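You operate a simulated robot arm through the tools that you are given. There is no shell and no other tool.

You are at the controls of a simulated robot arm. One attempt, no reset.

TASK
Test both flat cores; 60 or harder goes in the green tray, softer in the orange.
Fine: stand the tester back.

It is judged by the outcome, as a careful person would: the job done as asked, and still so three seconds after it is handed in. It fails if anything else is knocked over, pushed out of place, dropped, spilled or broken.

THE ROBOT
A 6-joint arm with a two-finger parallel gripper, fixed in place. Base frame: the origin is on the floor under the middle of its stand, x ahead of it, y to its left, z up; the work surface is at about z = 800. Units: mm, degrees, N and s.
With the tool pointing down near the work surface it reaches from about 280 to 680 mm from the base axis. Its first joint turns from -166.0 to 166.0 degrees. Payload 1.57 kg.
Tool frame: the origin (TCP) lies between the finger pads and is the grasp point; the fingertips stand 30 mm ahead of it; z points along the fingers, y is the line along which they close. The gripper opens to 110 mm. The fingers are 24 mm wide and 12 mm thick; the gripper's body (48 by 112 mm) begins 78 mm behind the TCP.
Orientation is told as [roll, pitch, yaw] about the base's x, y, z axes, in that order, counted from this pose: with the fingers straight down and closing along the base's y, the tool's x points along the base's -x, its y along +y and its z along -z.

THE INTERFACE
- The arm moves only by the tool nudge_tool. Its argument "moves" is a list of rows, each a list of 6 numbers: the shift along the tool's x, y, z in mm, then the turn, a rotation vector about the tool's x, y, z in degrees. In form: [[tx, ty, tz, wx, wy, wz], ...]. A call has 1 to 20 rows; each row shifts and turns the commanded pose from where the row before left it, along the tool's axes as they then stand. "hand" is the opening, from 0 (shut) to 1 (fully open), set as the call begins (left out, the last holds). A row lasts 0.2 s, in which the tool goes at most 50 mm and 8.6 degrees; a call with a longer step from one row to the next is refused whole, and so is a gripper value outside its range. A pose out of reach is approached as far as the arm can. The call stops where the force on the tool passes 40 N (or 10 N more than at its start, if that is more) or the arm is blocked; 0.2 s more then pass. The fingers move at their own pace (about 108 mm/s each) and stop on an object; they squeeze with about 27 N. The grip force told is the motor's: it shows also when the fingers shut on nothing. Time passes only in rows, and 0.2 s behind the last, so rows that do not move let the fingers close. It gives the time, the measured TCP pose, the force on the tool (base axes), the opening and the grip force at its end, in the units of the frame above (readings bear some noise), with the torque about the TCP (base axes, N m) and any sound that the robot's microphone picked up.
- Cameras (640 x 400 px; columns grow to the right, rows downward): "scene" is fixed at [49.8, -651.7, 1355.4]; the picture's right is [0.87, -0.50, 0.00], its down [-0.20, -0.34, -0.92] and it looks along [0.46, 0.80, -0.40] (base axes); focal length 314 px, centre (320, 200). "wrist" rides on the gripper at [70, 16, -141] in the tool frame; the picture's right is [-0.23, 0.97, 0.00], its down [-0.86, -0.20, -0.48] and it looks along [-0.47, -0.11, 0.88] (tool axes); focal length 222 px, centre (320, 200). There is no depth. A picture from a camera that has moved, and an enlarged one, comes with that camera's place and axes in the base frame and with its lens.
- get_image(camera): a new picture of that camera. The clock stands still meanwhile.
- slide_trunk(by): moves the trunk up (or, below 0, down) by that many mm; the arm rides with it, the base frame stays. It gives what a move gives, with no picture.
- inspect(camera, box): a new picture of the part [left, top, right, bottom] of that camera's present view, enlarged. The clock stands still meanwhile.
- hand_in(): hands the job in; it is judged then, once.

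Nothing tells you positions but the pictures and the camera data. Unless the task says otherwise, let go and move clear before handing in.

The tools are called by a JSON object that holds its "op" and its "data". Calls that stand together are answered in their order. nudge_tool: Moves the arm, as the interface text tells. Its arguments: {"type":"object","properties":{"moves":{"type":"array"},"hand":{"type":"number"}},"required":["moves"]} The other tools are called the same way: slide_trunk (by) moves the trunk up or down; get_image (camera) takes a picture; inspect (camera, box) takes an enlarged picture of a part of a camera's view; hand_in () hands the job in.

At the start:

```text
time_s: 0.0
eef_pos: [496.2, 192.6, 1042.6]
tcp_rot: [0.1, 0.0, 0.1]
force: [0.0, -0.6, -0.5]
wrist_torque: [-0.01, 0.0, 0.01]
width: 110.2
gripper_force: 0.0
trunk travel left (down, up): [-175.0, 415.0]
```

scene: 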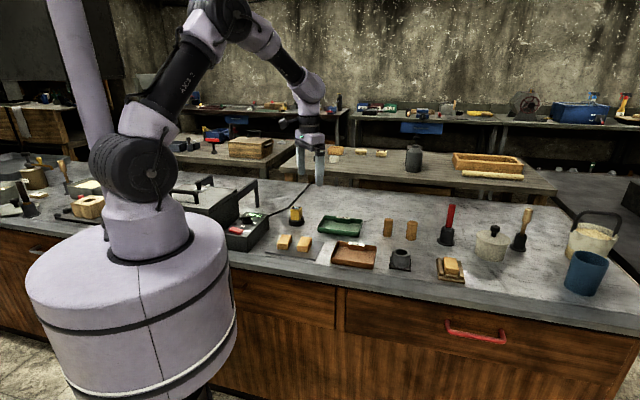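
wrist: 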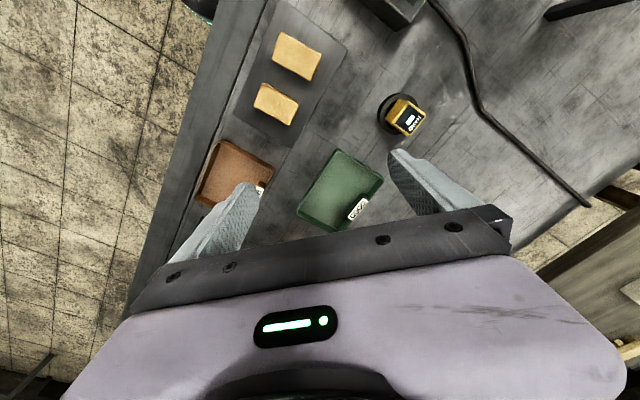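

I see a bench with two flat cores on a dark plate, an orange and a green tray, a yellow/black tester on a stand, and other items to the right. I'll look closer before moving.

{"op": "inspect", "data": {"camera": "scene", "box": [220, 170, 420, 295]}}

{"op": "inspect", "data": {"camera": "wrist", "box": [180, 0, 500, 200]}}

{"op": "inspect", "data": {"camera": "scene", "box": [270, 195, 350, 245]}}

{"op": "inspect", "data": {"camera": "wrist", "box": [340, 70, 460, 145]}}

```text
3.20 times, centred on (320, 232) of scene
camera zoom: at [49.8, -651.7, 1355.4], right [0.87, -0.5, 0.0], down [-0.2, -0.34, -0.92], along [0.46, 0.8, -0.4], focal length 1006 px, centre (320, 96)
```

zoom: 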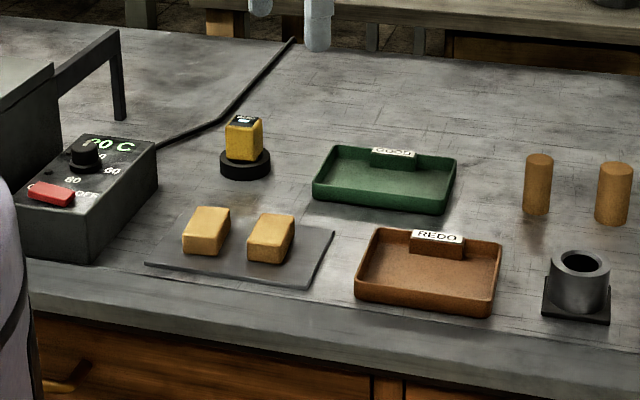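

```text
2.00 times, centred on (340, 100) of wrist
camera zoom: at [426.0, 209.6, 1184.0], right [0.23, 0.97, 0.0], down [0.86, -0.2, 0.48], along [0.47, -0.11, -0.88], focal length 444 px, centre (280, 400)
```

zoom: 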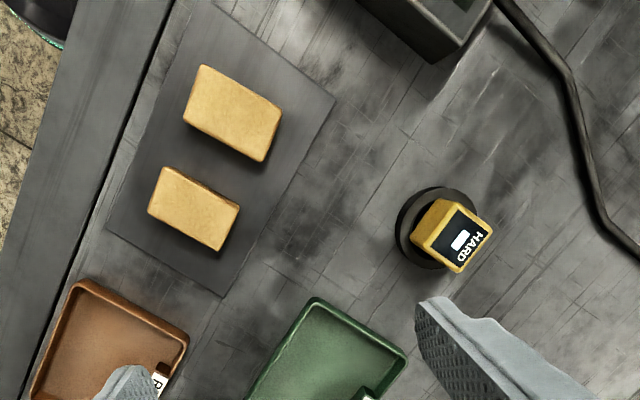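

```text
8.00 times, centred on (310, 220) of scene
camera zoom: at [49.8, -651.7, 1355.4], right [0.87, -0.5, 0.0], down [-0.2, -0.34, -0.92], along [0.46, 0.8, -0.4], focal length 2514 px, centre (400, 40)
```

zoom: 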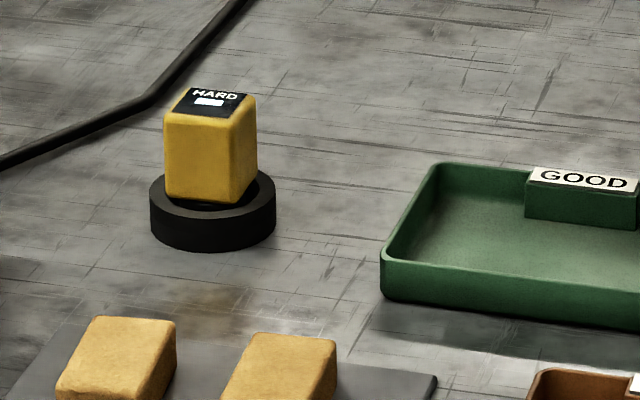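

```text
5.33 times, centred on (400, 108) of wrist
camera zoom: at [426.0, 209.6, 1184.0], right [0.23, 0.97, 0.0], down [0.86, -0.2, 0.48], along [0.47, -0.11, -0.88], focal length 1185 px, centre (-107, 693)
```

zoom: 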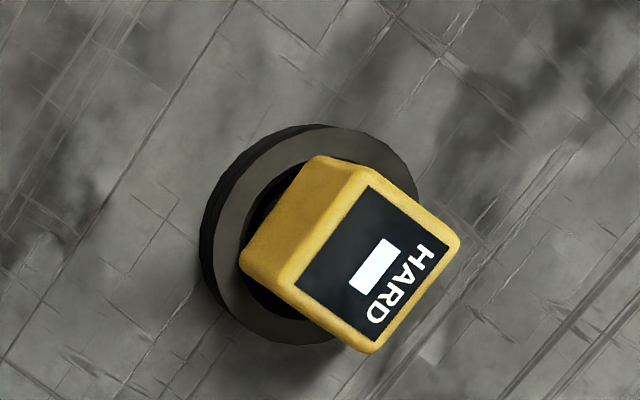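

The two flat blocks lie on a dark plate; the tester stands in a black ring, and the trays are marked GOOD and REDO. I'll check the rest of the bench for anything that also counts as a core, and to know the obstacles.

{"op": "inspect", "data": {"camera": "scene", "box": [370, 195, 530, 295]}}

{"op": "inspect", "data": {"camera": "scene", "box": [260, 225, 340, 275]}}

{"op": "inspect", "data": {"camera": "scene", "box": [0, 150, 160, 250]}}

{"op": "inspect", "data": {"camera": "scene", "box": [160, 160, 320, 260]}}

```text
4.00 times, centred on (450, 245) of scene
camera zoom: at [49.8, -651.7, 1355.4], right [0.87, -0.5, 0.0], down [-0.2, -0.34, -0.92], along [0.46, 0.8, -0.4], focal length 1257 px, centre (-200, 20)
```

zoom: 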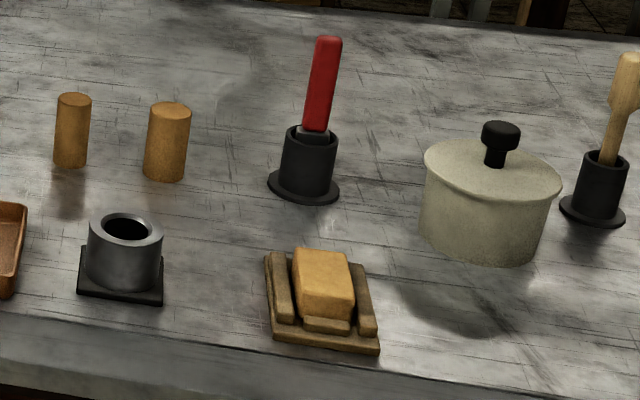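

```text
8.00 times, centred on (300, 250) of scene
camera zoom: at [49.8, -651.7, 1355.4], right [0.87, -0.5, 0.0], down [-0.2, -0.34, -0.92], along [0.46, 0.8, -0.4], focal length 2514 px, centre (480, -200)
```

zoom: 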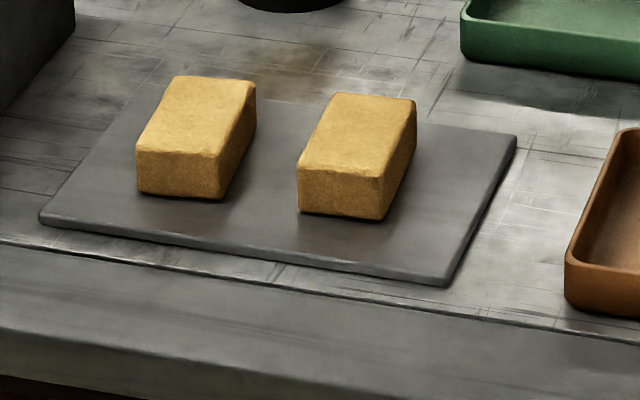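

```text
4.00 times, centred on (80, 200) of scene
camera zoom: at [49.8, -651.7, 1355.4], right [0.87, -0.5, 0.0], down [-0.2, -0.34, -0.92], along [0.46, 0.8, -0.4], focal length 1257 px, centre (1280, 200)
```

zoom: 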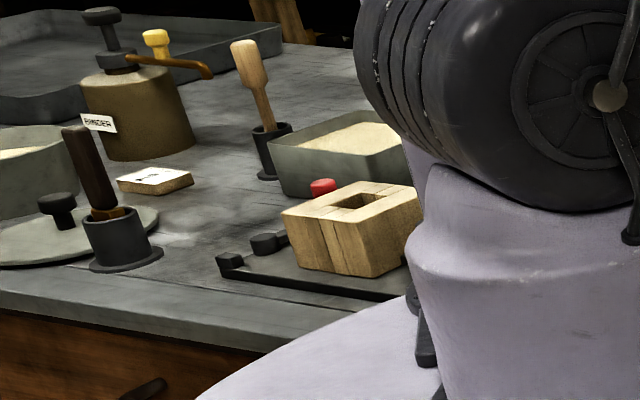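

```text
4.00 times, centred on (240, 210) of scene
camera zoom: at [49.8, -651.7, 1355.4], right [0.87, -0.5, 0.0], down [-0.2, -0.34, -0.92], along [0.46, 0.8, -0.4], focal length 1257 px, centre (640, 160)
```

zoom: 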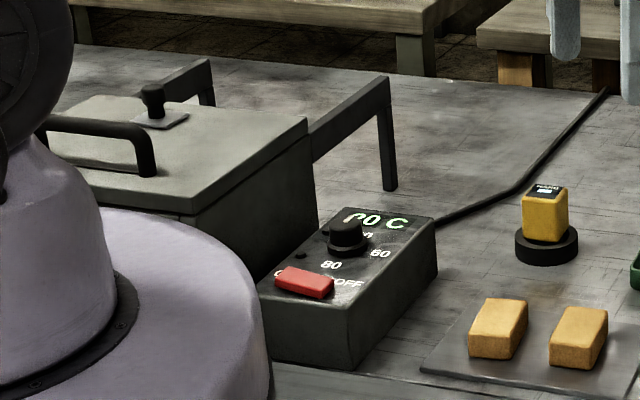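

The two flat cores are at roughly (394,185) and (444,141). The tester is near (501,316) and turned about 45°, with the green tray near (616,208) and the orange near (537,28). I'll move above the tester, turn to suit its faces, and look again.

{"op": "nudge_tool", "data": {"moves": [[-2, 41, 18, 0, 0, 0], [-2, 41, 18, 0, 0, 0], [-1, 41, 18, 0, 0, 0], [0, 0, 0, 0, 0, 7.5], [0, 0, 0, 0, 0, 7.5], [0, 0, 0, 0, 0, 7.5], [0, 0, 0, 0, 0, 7.5], [0, 0, 0, 0, 0, 7.5], [0, 0, 0, 0, 0, 7.5], [0, 0, 0, 0, 0, 0]], "hand": 1}}

{"op": "get_image", "data": {"camera": "wrist"}}

```text
time_s: 2.2
eef_pos: [501.3, 316.2, 989.5]
tcp_rot: [0.0, 0.0, -45.1]
force: [0.2, -0.1, 0.1]
wrist_torque: [0.01, 0.0, 0.04]
width: 110.1
gripper_force: 0.0
trunk travel left (down, up): [-175.0, 415.0]
```

```text
taken
camera wrist: at [463.1, 377.2, 1130.2], right [0.85, 0.53, 0.0], down [0.46, -0.75, 0.48], along [0.25, -0.41, -0.88], focal length 222 px, centre (320, 200)
```

wrist: 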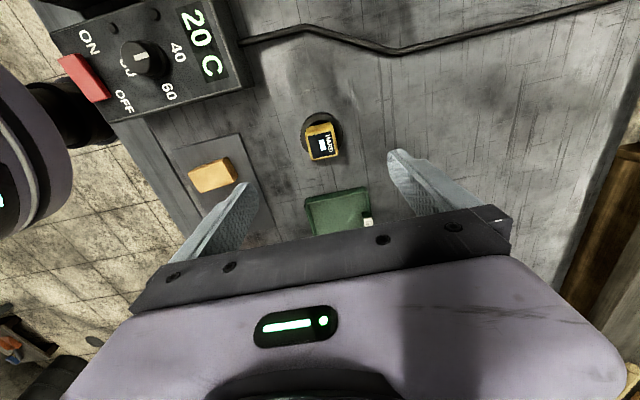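

The tester now lies almost in line with the fingers. I'll zoom in to fix its centre and turn.

{"op": "inspect", "data": {"camera": "wrist", "box": [280, 100, 376, 160]}}

{"op": "inspect", "data": {"camera": "scene", "box": [260, 190, 340, 240]}}

```text
6.67 times, centred on (328, 130) of wrist
camera zoom: at [463.1, 377.2, 1130.2], right [0.85, 0.53, 0.0], down [0.46, -0.75, 0.48], along [0.25, -0.41, -0.88], focal length 1481 px, centre (267, 667)
```

zoom: 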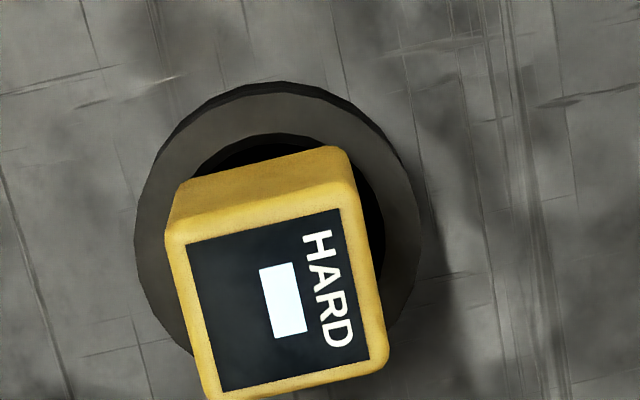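

```text
8.00 times, centred on (300, 215) of scene
camera zoom: at [49.8, -651.7, 1355.4], right [0.87, -0.5, 0.0], down [-0.2, -0.34, -0.92], along [0.46, 0.8, -0.4], focal length 2514 px, centre (480, 80)
```

zoom: 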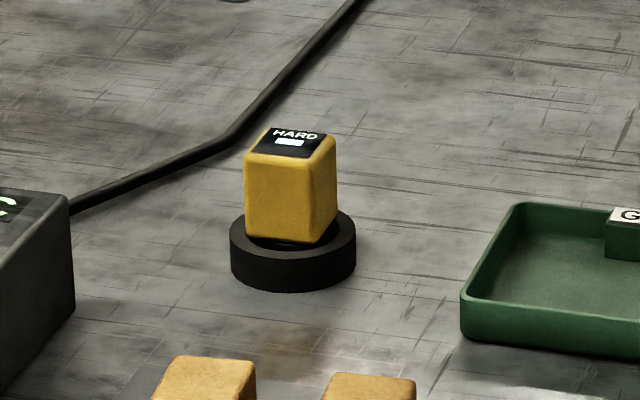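

The tester is about 32 mm square with its top near z 860–870. Its ring is about 59 mm wide, centred near (501,319). I'll centre on it, trim the turn and come down to just above it for a check.

{"op": "nudge_tool", "data": {"moves": [[1.6, 2.2, 25, 0, 0, -1.5], [0, 0, 25, 0, 0, 0], [0, 0, 25, 0, 0, 0], [0, 0, 0, 0, 0, 0]]}}

{"op": "get_image", "data": {"camera": "wrist"}}

{"op": "inspect", "data": {"camera": "wrist", "box": [240, 100, 400, 200]}}

{"op": "inspect", "data": {"camera": "scene", "box": [250, 170, 346, 230]}}

```text
time_s: 3.2
eef_pos: [500.2, 317.0, 916.1]
tcp_rot: [0.0, 0.0, -43.5]
force: [0.5, -0.1, 0.1]
wrist_torque: [0.03, -0.01, 0.01]
width: 110.0
gripper_force: 0.0
trunk travel left (down, up): [-175.0, 415.0]
```

```text
taken
camera wrist: at [461.0, 377.9, 1056.7], right [0.84, 0.55, 0.0], down [0.48, -0.73, 0.48], along [0.26, -0.4, -0.88], focal length 222 px, centre (320, 200)
```

wrist: 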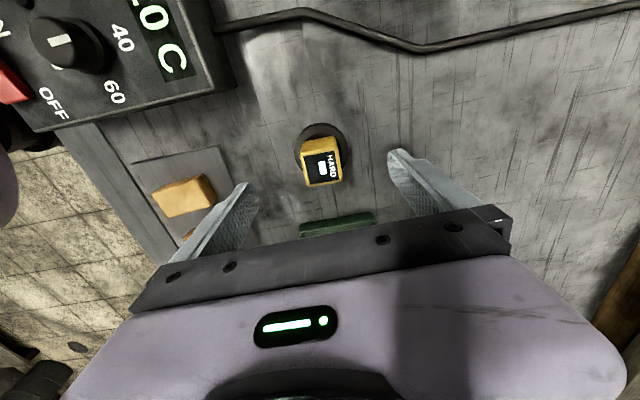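

```text
4.00 times, centred on (320, 150) of wrist
camera zoom: at [461.0, 377.9, 1056.7], right [0.84, 0.55, 0.0], down [0.48, -0.73, 0.48], along [0.26, -0.4, -0.88], focal length 888 px, centre (320, 400)
```

zoom: 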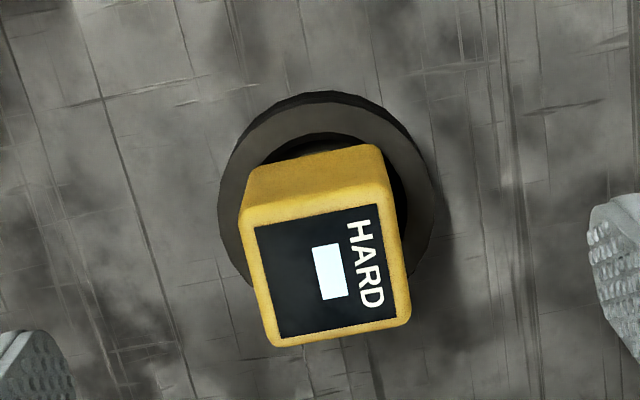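

```text
6.67 times, centred on (298, 200) of scene
camera zoom: at [49.8, -651.7, 1355.4], right [0.87, -0.5, 0.0], down [-0.2, -0.34, -0.92], along [0.46, 0.8, -0.4], focal length 2095 px, centre (467, 200)
```

zoom: 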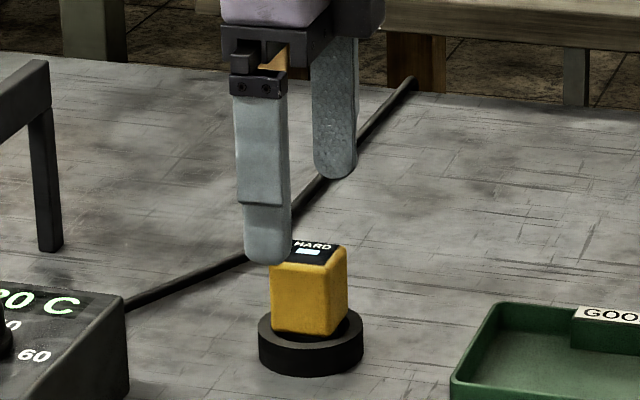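

The fingers straddle the tester, whose top is near z 861 and centre near (502,318). I'll centre, lower the fingertips to just above the ring, and close.

{"op": "nudge_tool", "data": {"moves": [[-0.8, 2.0, 20, 0, 0, 1.2], [0, 0, 20, 0, 0, 0], [0, 0, 20, 0, 0, 0], [0, 0, 0, 0, 0, 0]]}}

{"op": "inspect", "data": {"camera": "wrist", "box": [240, 100, 400, 200]}}

{"op": "inspect", "data": {"camera": "scene", "box": [250, 170, 346, 230]}}

```text
time_s: 4.2
eef_pos: [503.1, 318.1, 854.5]
tcp_rot: [0.1, 0.1, -44.7]
force: [0.3, -0.4, 0.3]
wrist_torque: [0.0, -0.04, -0.03]
width: 109.9
gripper_force: 0.1
trunk travel left (down, up): [-175.0, 415.0]
```

```text
4.00 times, centred on (320, 150) of wrist
camera zoom: at [465.6, 379.6, 995.0], right [0.85, 0.53, 0.0], down [0.47, -0.74, 0.48], along [0.25, -0.41, -0.88], focal length 888 px, centre (320, 400)
```

zoom: 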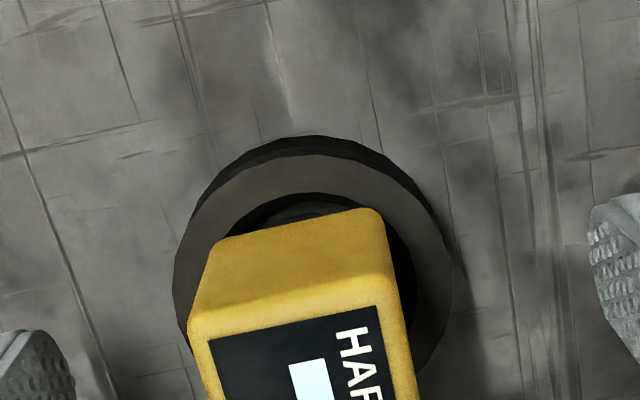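

```text
6.67 times, centred on (298, 200) of scene
camera zoom: at [49.8, -651.7, 1355.4], right [0.87, -0.5, 0.0], down [-0.2, -0.34, -0.92], along [0.46, 0.8, -0.4], focal length 2095 px, centre (467, 200)
```

zoom: 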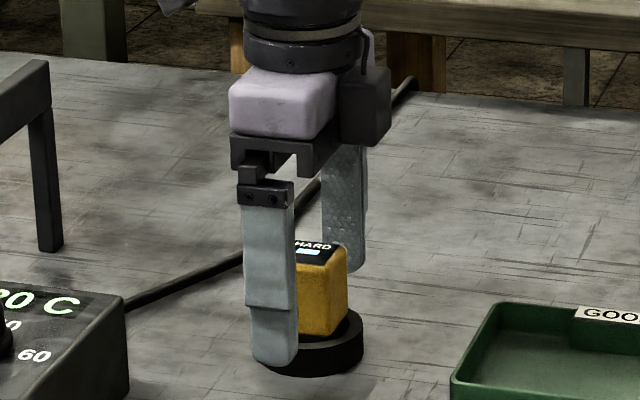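

The fingertips are low and close to the height of the ring's top, so I'll raise 3 mm for margin and then close on the tester.

{"op": "nudge_tool", "data": {"moves": [[0, 0, -3, 0, 0, 0], [0, 0, 0, 0, 0, 0]]}}

{"op": "nudge_tool", "data": {"moves": [[0, 0, 0, 0, 0, 0], [0, 0, 0, 0, 0, 0], [0, 0, 0, 0, 0, 0]], "hand": 0}}

{"op": "get_image", "data": {"camera": "wrist"}}

{"op": "inspect", "data": {"camera": "scene", "box": [250, 170, 346, 230]}}

```text
time_s: 4.8
eef_pos: [503.8, 317.3, 858.1]
tcp_rot: [-0.1, 0.1, -44.7]
force: [-0.6, 0.3, 0.3]
wrist_torque: [0.01, -0.02, 0.01]
width: 110.2
gripper_force: 0.1
trunk travel left (down, up): [-175.0, 415.0]
```

```text
time_s: 5.6
eef_pos: [503.8, 318.1, 858.6]
tcp_rot: [0.1, 0.0, -44.6]
force: [0.2, 0.1, 0.3]
wrist_torque: [-0.01, -0.01, -0.02]
width: 35.6
gripper_force: 27.0
trunk travel left (down, up): [-175.0, 415.0]
```

```text
taken
camera wrist: at [465.8, 378.8, 999.1], right [0.85, 0.53, 0.0], down [0.47, -0.74, 0.48], along [0.25, -0.4, -0.88], focal length 222 px, centre (320, 200)
```

wrist: 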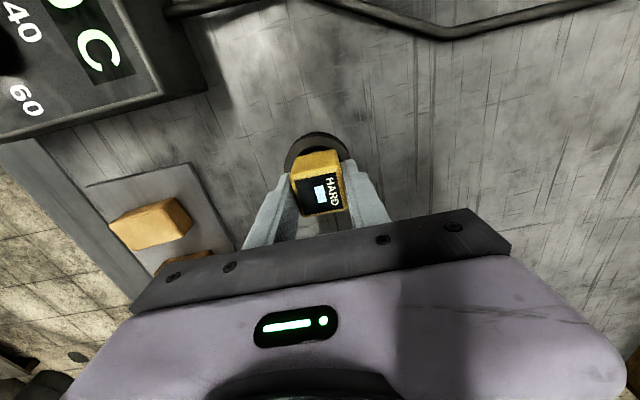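

```text
6.67 times, centred on (298, 200) of scene
camera zoom: at [49.8, -651.7, 1355.4], right [0.87, -0.5, 0.0], down [-0.2, -0.34, -0.92], along [0.46, 0.8, -0.4], focal length 2095 px, centre (467, 200)
```

zoom: 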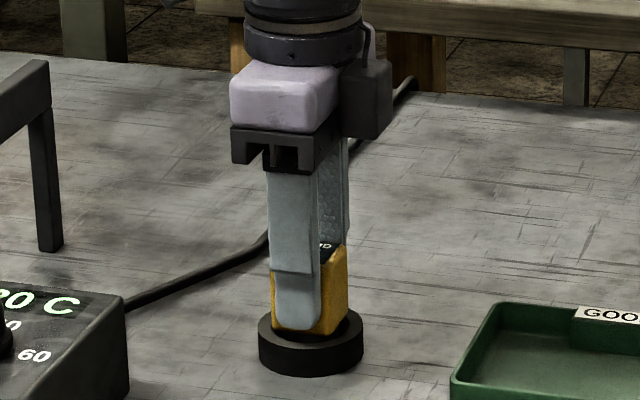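

The tester is held (36 mm wide) at grasp pose (503.8, 318, 858.5) with yaw −44.7, which I'll use to return it. I'll lift it straight out of the ring and look.

{"op": "nudge_tool", "data": {"moves": [[0, 0, -10, 0, 0, 0], [0, 0, -15, 0, 0, 0], [0, 0, -25, 0, 0, 0], [0, 0, -30, 0, 0, 0], [0, 0, 0, 0, 0, 0]]}}

{"op": "get_image", "data": {"camera": "wrist"}}

{"op": "inspect", "data": {"camera": "scene", "box": [250, 150, 346, 230]}}

{"op": "inspect", "data": {"camera": "wrist", "box": [280, 140, 360, 220]}}

```text
time_s: 6.8
eef_pos: [504.4, 319.3, 939.7]
tcp_rot: [0.0, 0.0, -44.6]
force: [0.2, -0.2, -1.7]
wrist_torque: [-0.01, 0.0, -0.03]
width: 35.8
gripper_force: 27.1
trunk travel left (down, up): [-175.0, 415.0]
```

```text
taken
camera wrist: at [466.3, 380.1, 1080.6], right [0.85, 0.53, 0.0], down [0.47, -0.74, 0.48], along [0.25, -0.41, -0.88], focal length 222 px, centre (320, 200)
```

wrist: 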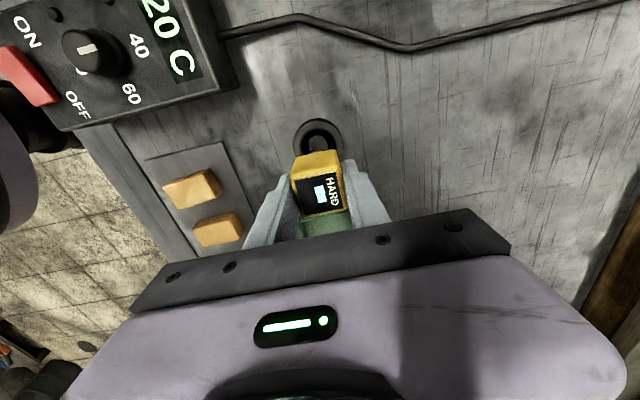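

```text
5.00 times, centred on (298, 190) of scene
camera zoom: at [49.8, -651.7, 1355.4], right [0.87, -0.5, 0.0], down [-0.2, -0.34, -0.92], along [0.46, 0.8, -0.4], focal length 1571 px, centre (430, 250)
```

zoom: 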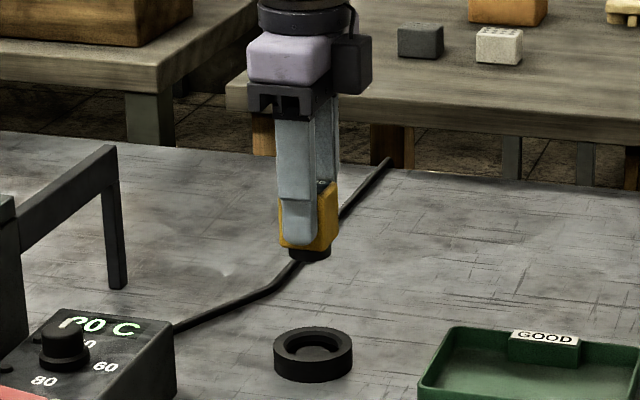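

```text
5.00 times, centred on (320, 180) of wrist
camera zoom: at [466.3, 380.1, 1080.6], right [0.85, 0.53, 0.0], down [0.47, -0.74, 0.48], along [0.25, -0.41, -0.88], focal length 1111 px, centre (320, 300)
```

zoom: 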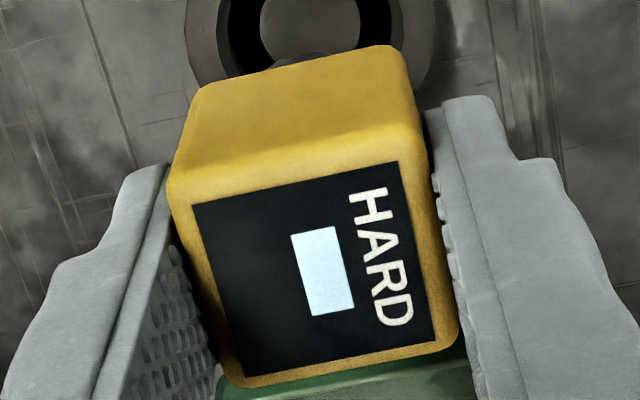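

The tester is lifted cleanly and its display is readable from the wrist. Next I'll zoom in on the cores to fix their places before pressing.

{"op": "inspect", "data": {"camera": "wrist", "box": [140, 140, 268, 260]}}

{"op": "inspect", "data": {"camera": "scene", "box": [260, 225, 340, 275]}}

```text
3.33 times, centred on (204, 200) of wrist
camera zoom: at [466.3, 380.1, 1080.6], right [0.85, 0.53, 0.0], down [0.47, -0.74, 0.48], along [0.25, -0.41, -0.88], focal length 740 px, centre (707, 200)
```

zoom: 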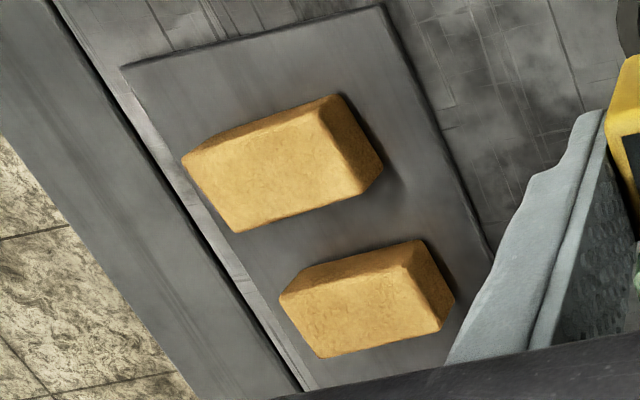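

```text
8.00 times, centred on (300, 250) of scene
camera zoom: at [49.8, -651.7, 1355.4], right [0.87, -0.5, 0.0], down [-0.2, -0.34, -0.92], along [0.46, 0.8, -0.4], focal length 2514 px, centre (480, -200)
```

zoom: 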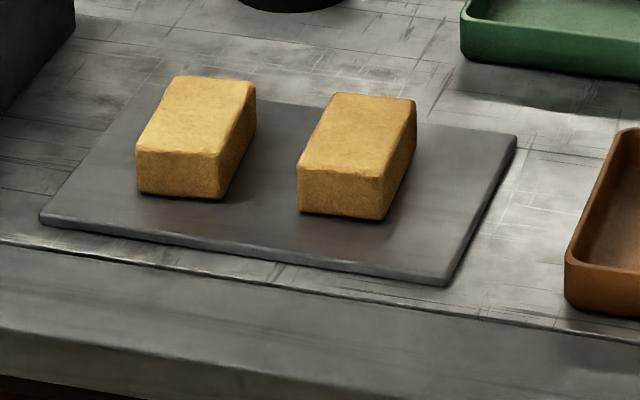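

Two views agree on core A centred at (394,184) and core B at (444,139), with tops near z 827. I'll carry the tester above core A.

{"op": "nudge_tool", "data": {"moves": [[-3.2, -34.7, 2, 0, 0, 0], [-3.2, -34.7, 4, 0, 0, 0], [-3.2, -34.7, 4, 0, 0, 0], [-3.2, -34.7, 5, 0, 0, 0], [-3.2, -34.9, 5, 0, 0, 0], [0, 0, 0, 0, 0, 0]]}}

{"op": "get_image", "data": {"camera": "wrist"}}

{"op": "inspect", "data": {"camera": "scene", "box": [240, 190, 352, 270]}}

```text
time_s: 8.2
eef_pos: [396.9, 184.6, 916.6]
tcp_rot: [0.0, 0.0, -44.7]
force: [-0.5, 0.6, -1.2]
wrist_torque: [0.03, 0.0, -0.04]
width: 35.9
gripper_force: 26.6
trunk travel left (down, up): [-175.0, 415.0]
```

```text
taken
camera wrist: at [359.1, 244.4, 1057.0], right [0.85, 0.53, 0.0], down [0.47, -0.74, 0.48], along [0.25, -0.41, -0.88], focal length 222 px, centre (320, 200)
```

wrist: 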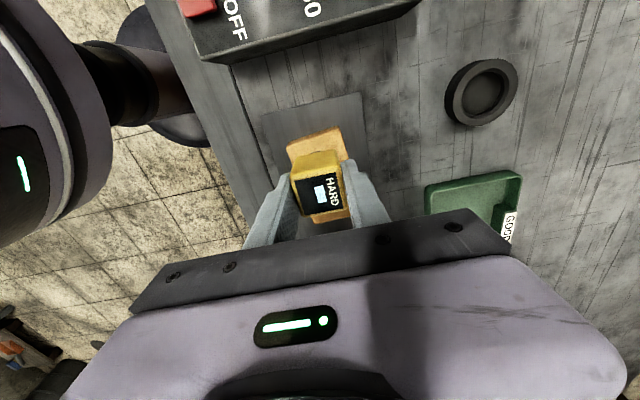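

```text
5.00 times, centred on (296, 230) of scene
camera zoom: at [49.8, -651.7, 1355.4], right [0.87, -0.5, 0.0], down [-0.2, -0.34, -0.92], along [0.46, 0.8, -0.4], focal length 1571 px, centre (440, 50)
```

zoom: 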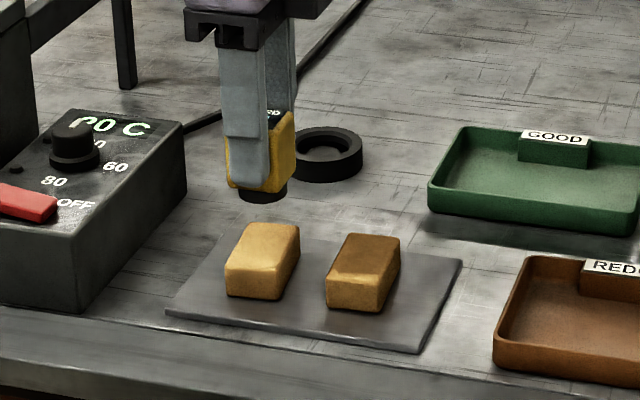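

The tester hangs over core A with a 3 mm offset. I'll correct that and approach, then go down in small steps while watching the force.

{"op": "nudge_tool", "data": {"moves": [[2.0, -2.2, 10, 0, 0, 0], [0, 0, 10, 0, 0, 0], [0, 0, 5, 0, 0, 0], [0, 0, 0, 0, 0, 0]]}}

{"op": "inspect", "data": {"camera": "scene", "box": [260, 210, 340, 260]}}

{"op": "inspect", "data": {"camera": "wrist", "box": [260, 110, 380, 230]}}

```text
time_s: 9.2
eef_pos: [391.6, 183.6, 891.3]
tcp_rot: [0.0, 0.0, -44.6]
force: [-0.3, 0.3, -1.2]
wrist_torque: [0.01, 0.0, 0.01]
width: 35.6
gripper_force: 27.3
trunk travel left (down, up): [-175.0, 415.0]
```

```text
8.00 times, centred on (300, 235) of scene
camera zoom: at [49.8, -651.7, 1355.4], right [0.87, -0.5, 0.0], down [-0.2, -0.34, -0.92], along [0.46, 0.8, -0.4], focal length 2514 px, centre (480, -80)
```

zoom: 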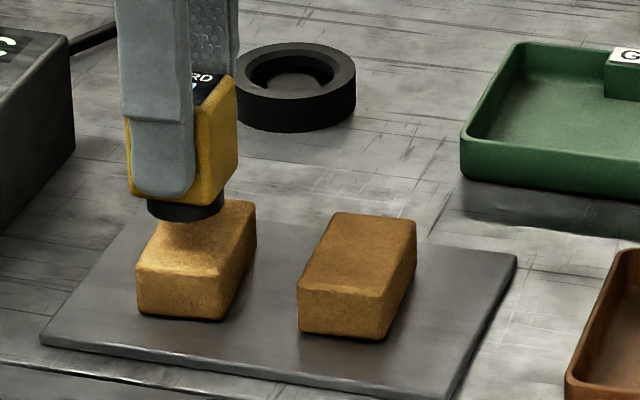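

```text
3.33 times, centred on (320, 170) of wrist
camera zoom: at [353.3, 245.0, 1032.6], right [0.85, 0.53, 0.0], down [0.47, -0.74, 0.48], along [0.25, -0.41, -0.88], focal length 740 px, centre (320, 300)
```

zoom: 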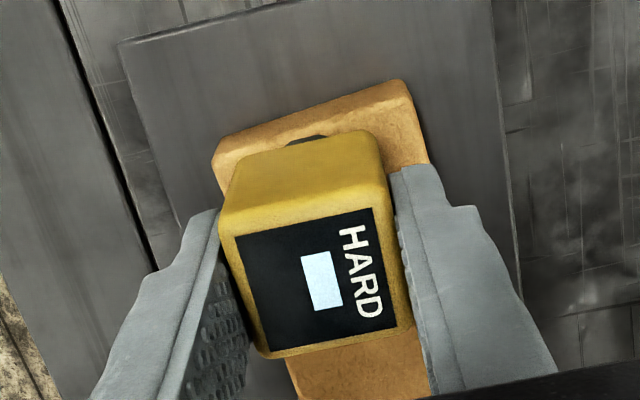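

The foot is about 10 mm above core A and well within its face. I'll come down in fine steps.

{"op": "nudge_tool", "data": {"moves": [[-0.8, 1.5, 1, 0, 0, 0], [0, 0, 1, 0, 0, 0], [0, 0, 1, 0, 0, 0], [0, 0, 1, 0, 0, 0], [0, 0, 1, 0, 0, 0], [0, 0, 1, 0, 0, 0]]}}

{"op": "inspect", "data": {"camera": "scene", "box": [260, 210, 340, 260]}}

{"op": "inspect", "data": {"camera": "wrist", "box": [260, 130, 380, 230]}}

```text
time_s: 10.6
eef_pos: [390.6, 185.2, 886.2]
tcp_rot: [0.0, 0.0, -44.8]
force: [-0.1, 0.1, -1.4]
wrist_torque: [-0.02, 0.0, 0.01]
width: 36.0
gripper_force: 26.7
trunk travel left (down, up): [-175.0, 415.0]
```

```text
8.00 times, centred on (300, 235) of scene
camera zoom: at [49.8, -651.7, 1355.4], right [0.87, -0.5, 0.0], down [-0.2, -0.34, -0.92], along [0.46, 0.8, -0.4], focal length 2514 px, centre (480, -80)
```

zoom: 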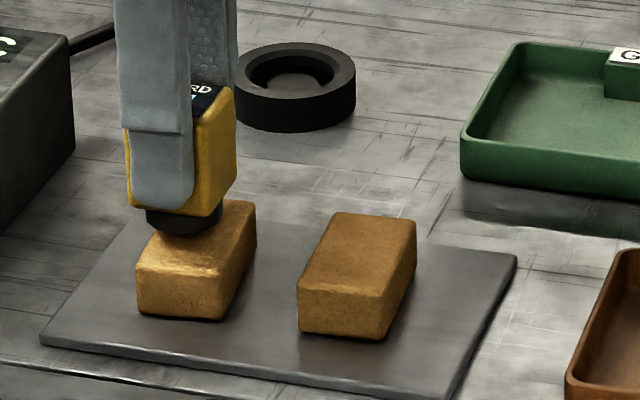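

```text
4.00 times, centred on (320, 180) of wrist
camera zoom: at [353.1, 246.3, 1026.9], right [0.85, 0.53, 0.0], down [0.47, -0.74, 0.48], along [0.25, -0.41, -0.88], focal length 888 px, centre (320, 280)
```

zoom: 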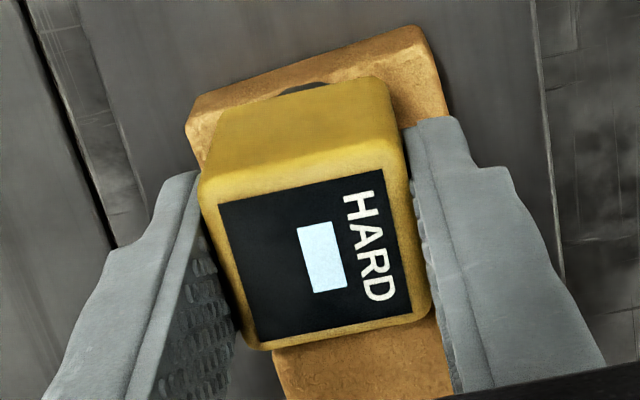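

The scene view hints that the foot sits a few mm off the core's centre. I'll zoom in to check before touching.

{"op": "inspect", "data": {"camera": "wrist", "box": [276, 130, 356, 180]}}

{"op": "inspect", "data": {"camera": "scene", "box": [270, 225, 302, 245]}}

```text
8.00 times, centred on (316, 155) of wrist
camera zoom: at [353.1, 246.3, 1026.9], right [0.85, 0.53, 0.0], down [0.47, -0.74, 0.48], along [0.25, -0.41, -0.88], focal length 1777 px, centre (352, 560)
```

zoom: 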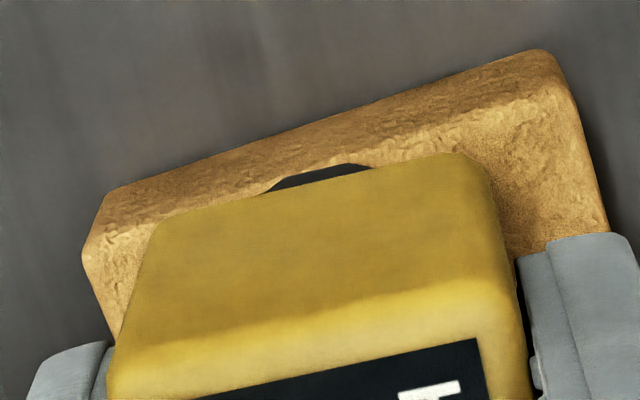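

```text
16.00 times, centred on (286, 235) of scene
camera zoom: at [49.8, -651.7, 1355.4], right [0.87, -0.5, 0.0], down [-0.2, -0.34, -0.92], along [0.46, 0.8, -0.4], focal length 5027 px, centre (864, -360)
```

zoom: 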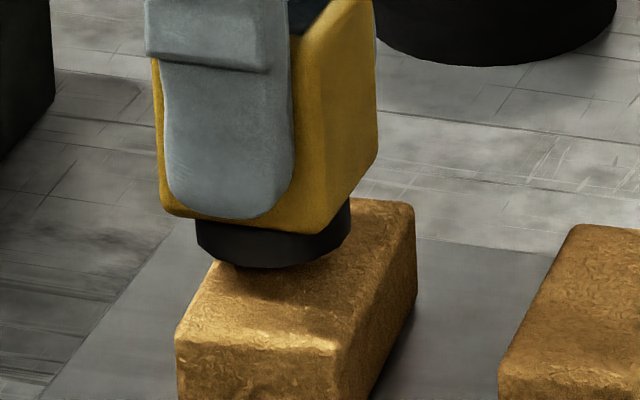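

The foot's rear rim sits right at the core's rear edge, so I'll shift 3.5 mm away from the camera side to centre it, then look again.

{"op": "nudge_tool", "data": {"moves": [[-3.5, 0, 0, 0, 0, 0], [0, 0, 1, 0, 0, 0], [0, 0, 1, 0, 0, 0], [0, 0, 0, 0, 0, 0]]}}

{"op": "inspect", "data": {"camera": "wrist", "box": [276, 130, 356, 180]}}

{"op": "inspect", "data": {"camera": "scene", "box": [270, 225, 302, 245]}}

```text
time_s: 11.6
eef_pos: [393.9, 182.1, 884.6]
tcp_rot: [0.0, 0.0, -44.7]
force: [0.9, 0.2, 18.5]
wrist_torque: [0.05, 0.05, -0.01]
width: 35.7
gripper_force: 26.3
trunk travel left (down, up): [-175.0, 415.0]
```

```text
8.00 times, centred on (316, 155) of wrist
camera zoom: at [355.3, 243.4, 1025.5], right [0.85, 0.53, 0.0], down [0.47, -0.74, 0.48], along [0.26, -0.4, -0.88], focal length 1777 px, centre (352, 560)
```

zoom: 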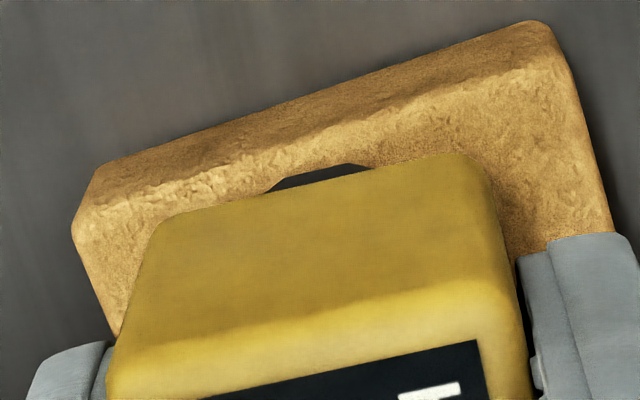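

```text
16.00 times, centred on (286, 235) of scene
camera zoom: at [49.8, -651.7, 1355.4], right [0.87, -0.5, 0.0], down [-0.2, -0.34, -0.92], along [0.46, 0.8, -0.4], focal length 5027 px, centre (864, -360)
```

zoom: 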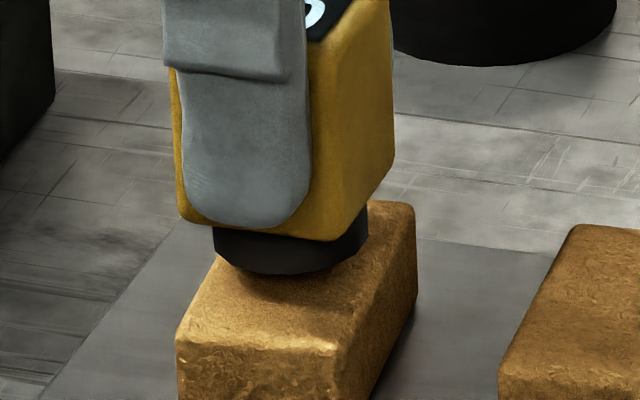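

Contact at about 18 N, and the display now shows something. I'll read it.

{"op": "inspect", "data": {"camera": "wrist", "box": [290, 165, 354, 215]}}

{"op": "inspect", "data": {"camera": "scene", "box": [278, 215, 302, 230]}}

```text
8.00 times, centred on (322, 190) of wrist
camera zoom: at [355.3, 243.4, 1025.5], right [0.85, 0.53, 0.0], down [0.47, -0.74, 0.48], along [0.26, -0.4, -0.88], focal length 1777 px, centre (304, 280)
```

zoom: 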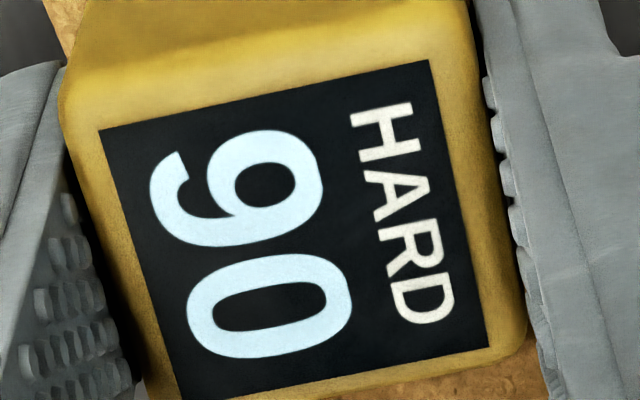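

```text
16.00 times, centred on (290, 222) of scene
camera zoom: at [49.8, -651.7, 1355.4], right [0.87, -0.5, 0.0], down [-0.2, -0.34, -0.92], along [0.46, 0.8, -0.4], focal length 5027 px, centre (800, -160)
```

zoom: 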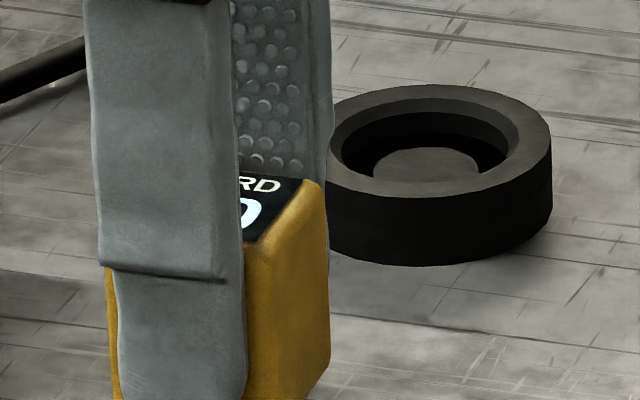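

The display reads 90: the text runs downward in the picture with its top to the right, so the first digit is a 9. I'll hold briefly and re-read it to be sure it's stable.

{"op": "nudge_tool", "data": {"moves": [[0, 0, 0, 0, 0, 0], [0, 0, 0, 0, 0, 0], [0, 0, 0, 0, 0, 0]]}}

{"op": "inspect", "data": {"camera": "wrist", "box": [290, 165, 354, 215]}}

```text
time_s: 12.4
eef_pos: [392.5, 182.5, 885.0]
tcp_rot: [0.1, 0.0, -44.7]
force: [1.3, 0.6, 19.6]
wrist_torque: [0.04, -0.12, -0.01]
width: 35.4
gripper_force: 26.9
trunk travel left (down, up): [-175.0, 415.0]
```

```text
8.00 times, centred on (322, 190) of wrist
camera zoom: at [355.3, 243.3, 1025.2], right [0.85, 0.53, 0.0], down [0.47, -0.74, 0.48], along [0.26, -0.4, -0.88], focal length 1777 px, centre (304, 280)
```

zoom: 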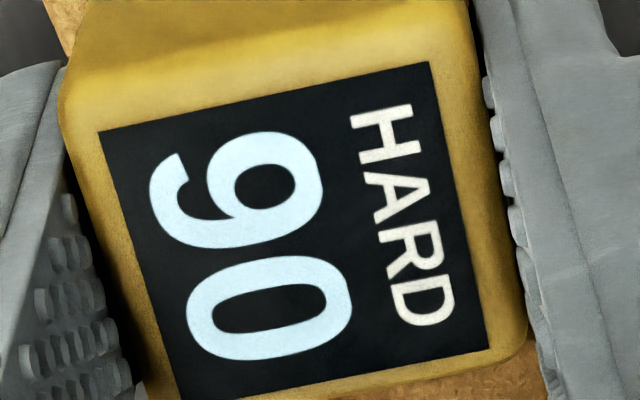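

The reading holds at 90. I'll ease off slightly to see whether it depends on how hard I press.

{"op": "nudge_tool", "data": {"moves": [[0, 0, -0.6, 0, 0, 0], [0, 0, 0, 0, 0, 0]]}}

{"op": "inspect", "data": {"camera": "wrist", "box": [290, 165, 354, 215]}}

```text
time_s: 13.0
eef_pos: [393.6, 183.2, 883.7]
tcp_rot: [0.0, 0.0, -44.7]
force: [-0.3, 0.8, 8.4]
wrist_torque: [0.07, -0.04, -0.01]
width: 35.7
gripper_force: 26.8
trunk travel left (down, up): [-175.0, 415.0]
```

```text
8.00 times, centred on (322, 190) of wrist
camera zoom: at [355.5, 243.4, 1025.3], right [0.85, 0.53, 0.0], down [0.47, -0.74, 0.48], along [0.25, -0.41, -0.88], focal length 1777 px, centre (304, 280)
```

zoom: 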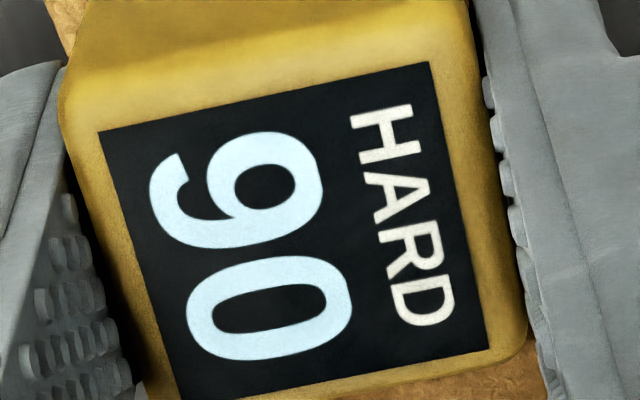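

It still reads 90 at 8 N, so core A is hard and goes in green. I'll lift off, check that the display clears, and move over core B.

{"op": "nudge_tool", "data": {"moves": [[0, 0, -10, 0, 0, 0], [0, 0, -15, 0, 0, 0], [0, 0, -10, 0, 0, 0], [0, 0, 0, 0, 0, 0]]}}

{"op": "inspect", "data": {"camera": "wrist", "box": [240, 110, 400, 230]}}

{"op": "nudge_tool", "data": {"moves": [[-22.8, 1.3, 0, 0, 0, 0], [-22.8, 1.3, 0, 0, 0, 0], [-22.7, 1.2, 0, 0, 0, 0], [0, 0, 0, 0, 0, 0], [0, 0, 0, 0, 0, 0]]}}

{"op": "inspect", "data": {"camera": "wrist", "box": [240, 110, 400, 230]}}

{"op": "inspect", "data": {"camera": "scene", "box": [260, 205, 340, 255]}}

```text
time_s: 14.0
eef_pos: [393.4, 182.4, 919.9]
tcp_rot: [0.0, 0.0, -44.7]
force: [0.4, 0.0, -2.1]
wrist_torque: [-0.01, 0.01, 0.01]
width: 35.6
gripper_force: 27.3
trunk travel left (down, up): [-175.0, 415.0]
```

```text
3.33 times, centred on (320, 170) of wrist
camera zoom: at [355.6, 244.4, 1060.6], right [0.85, 0.53, 0.0], down [0.47, -0.74, 0.48], along [0.25, -0.41, -0.88], focal length 740 px, centre (320, 300)
```

zoom: 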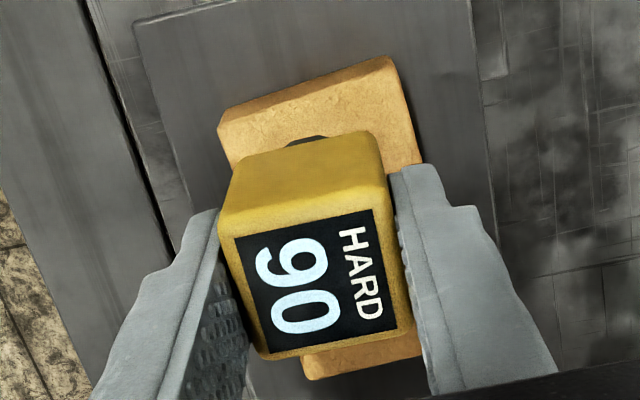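

```text
time_s: 15.2
eef_pos: [443.3, 141.9, 918.7]
tcp_rot: [0.0, 0.0, -44.7]
force: [-1.3, 0.5, -2.3]
wrist_torque: [-0.01, -0.02, 0.03]
width: 35.7
gripper_force: 26.7
trunk travel left (down, up): [-175.0, 415.0]
```

```text
3.33 times, centred on (320, 170) of wrist
camera zoom: at [406.4, 201.9, 1059.0], right [0.85, 0.53, 0.0], down [0.47, -0.74, 0.48], along [0.25, -0.41, -0.88], focal length 740 px, centre (320, 300)
```

zoom: 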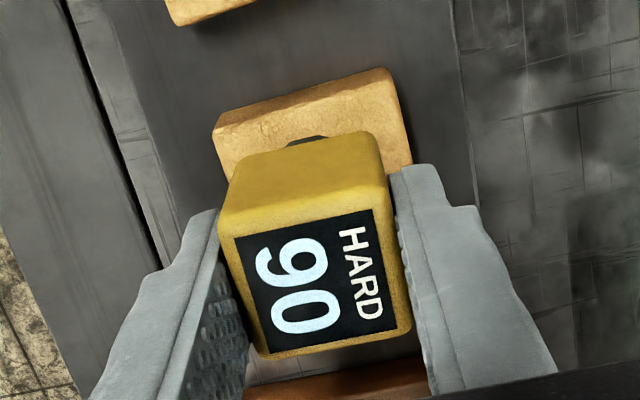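

```text
8.00 times, centred on (300, 230) of scene
camera zoom: at [49.8, -651.7, 1355.4], right [0.87, -0.5, 0.0], down [-0.2, -0.34, -0.92], along [0.46, 0.8, -0.4], focal length 2514 px, centre (480, -40)
```

zoom: 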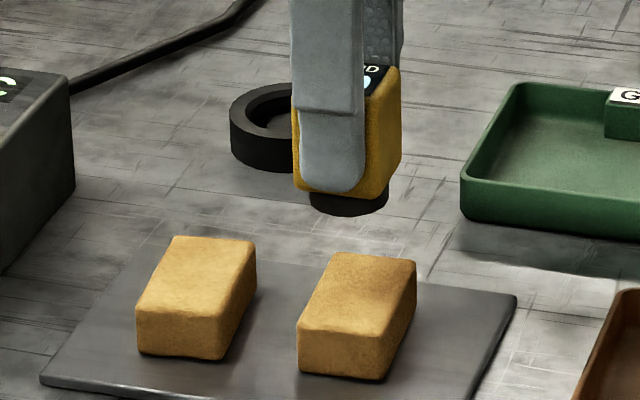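

The reading latches at 90 after lifting, so the next press should update it. Above core B I'm about 3.5 mm short, so I'll correct that and come down close.

{"op": "nudge_tool", "data": {"moves": [[-3.5, 0, 10, 0, 0, 0], [0, 0, 10, 0, 0, 0], [0, 0, 6, 0, 0, 0], [0, 0, 0, 0, 0, 0]]}}

{"op": "inspect", "data": {"camera": "wrist", "box": [276, 130, 356, 180]}}

{"op": "inspect", "data": {"camera": "scene", "box": [284, 222, 332, 252]}}

```text
time_s: 16.2
eef_pos: [448.8, 136.3, 891.8]
tcp_rot: [0.1, -0.1, -44.8]
force: [0.4, -0.3, -2.0]
wrist_torque: [0.0, -0.03, 0.04]
width: 35.8
gripper_force: 26.8
trunk travel left (down, up): [-175.0, 415.0]
```

```text
8.00 times, centred on (316, 155) of wrist
camera zoom: at [410.0, 196.8, 1033.6], right [0.85, 0.53, 0.0], down [0.47, -0.74, 0.48], along [0.25, -0.41, -0.88], focal length 1777 px, centre (352, 560)
```

zoom: 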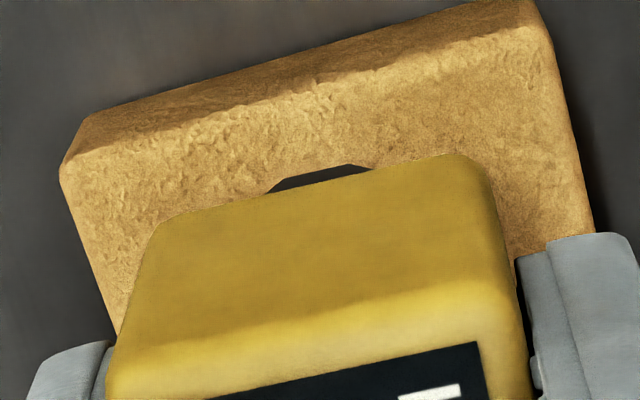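

```text
13.33 times, centred on (308, 237) of scene
camera zoom: at [49.8, -651.7, 1355.4], right [0.87, -0.5, 0.0], down [-0.2, -0.34, -0.92], along [0.46, 0.8, -0.4], focal length 4189 px, centre (480, -293)
```

zoom: 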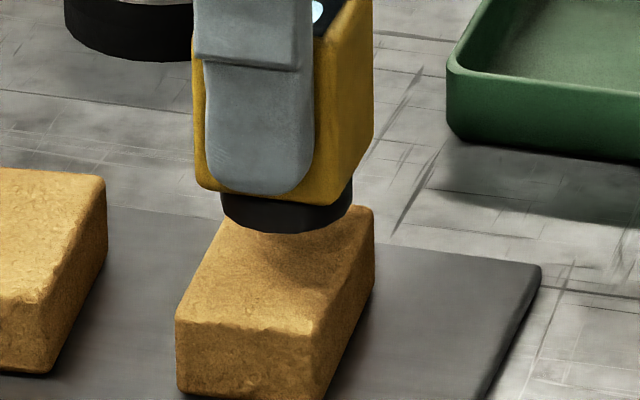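

The foot looks centred from the wrist view. I'll zoom into the scene view of the foot to be sure nothing sticks out beneath it before I press on core B.

{"op": "inspect", "data": {"camera": "scene", "box": [296, 230, 320, 245]}}

{"op": "nudge_tool", "data": {"moves": [[2.0, 0, 1, 0, 0, 0], [0, 0, 1, 0, 0, 0], [0, 0, 1, 0, 0, 0], [0, 0, 1, 0, 0, 0], [0, 0, 0, 0, 0, 0]]}}

{"op": "inspect", "data": {"camera": "wrist", "box": [276, 130, 356, 180]}}

{"op": "inspect", "data": {"camera": "scene", "box": [296, 230, 320, 245]}}

```text
16.00 times, centred on (308, 238) of scene
camera zoom: at [49.8, -651.7, 1355.4], right [0.87, -0.5, 0.0], down [-0.2, -0.34, -0.92], along [0.46, 0.8, -0.4], focal length 5027 px, centre (512, -400)
```

zoom: 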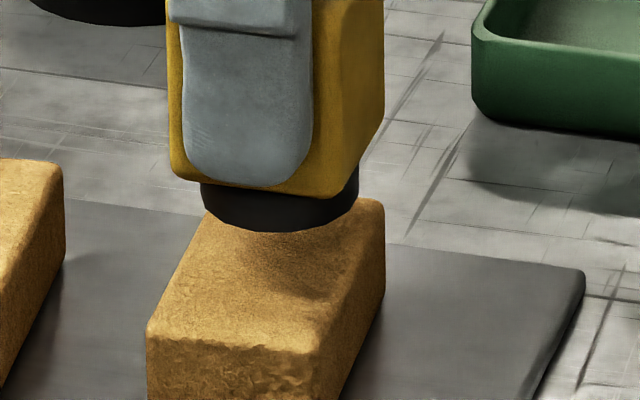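

```text
time_s: 17.4
eef_pos: [444.8, 135.5, 889.9]
tcp_rot: [0.0, 0.0, -44.7]
force: [0.1, 0.2, -1.1]
wrist_torque: [0.02, -0.04, -0.01]
width: 35.6
gripper_force: 26.2
trunk travel left (down, up): [-175.0, 415.0]
```

```text
8.00 times, centred on (316, 155) of wrist
camera zoom: at [408.0, 197.0, 1029.9], right [0.85, 0.53, 0.0], down [0.47, -0.74, 0.48], along [0.25, -0.41, -0.88], focal length 1777 px, centre (352, 560)
```

zoom: 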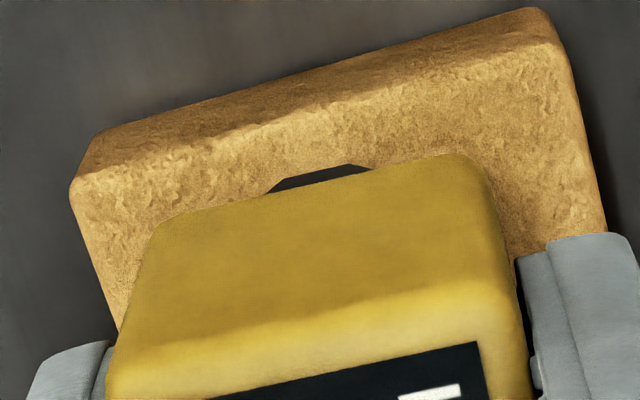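

```text
16.00 times, centred on (308, 238) of scene
camera zoom: at [49.8, -651.7, 1355.4], right [0.87, -0.5, 0.0], down [-0.2, -0.34, -0.92], along [0.46, 0.8, -0.4], focal length 5027 px, centre (512, -400)
```

zoom: 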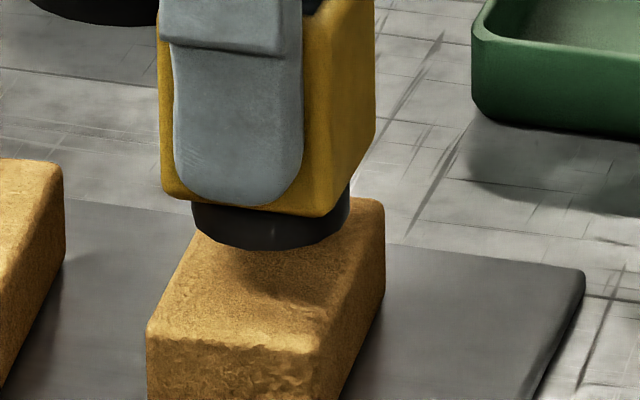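

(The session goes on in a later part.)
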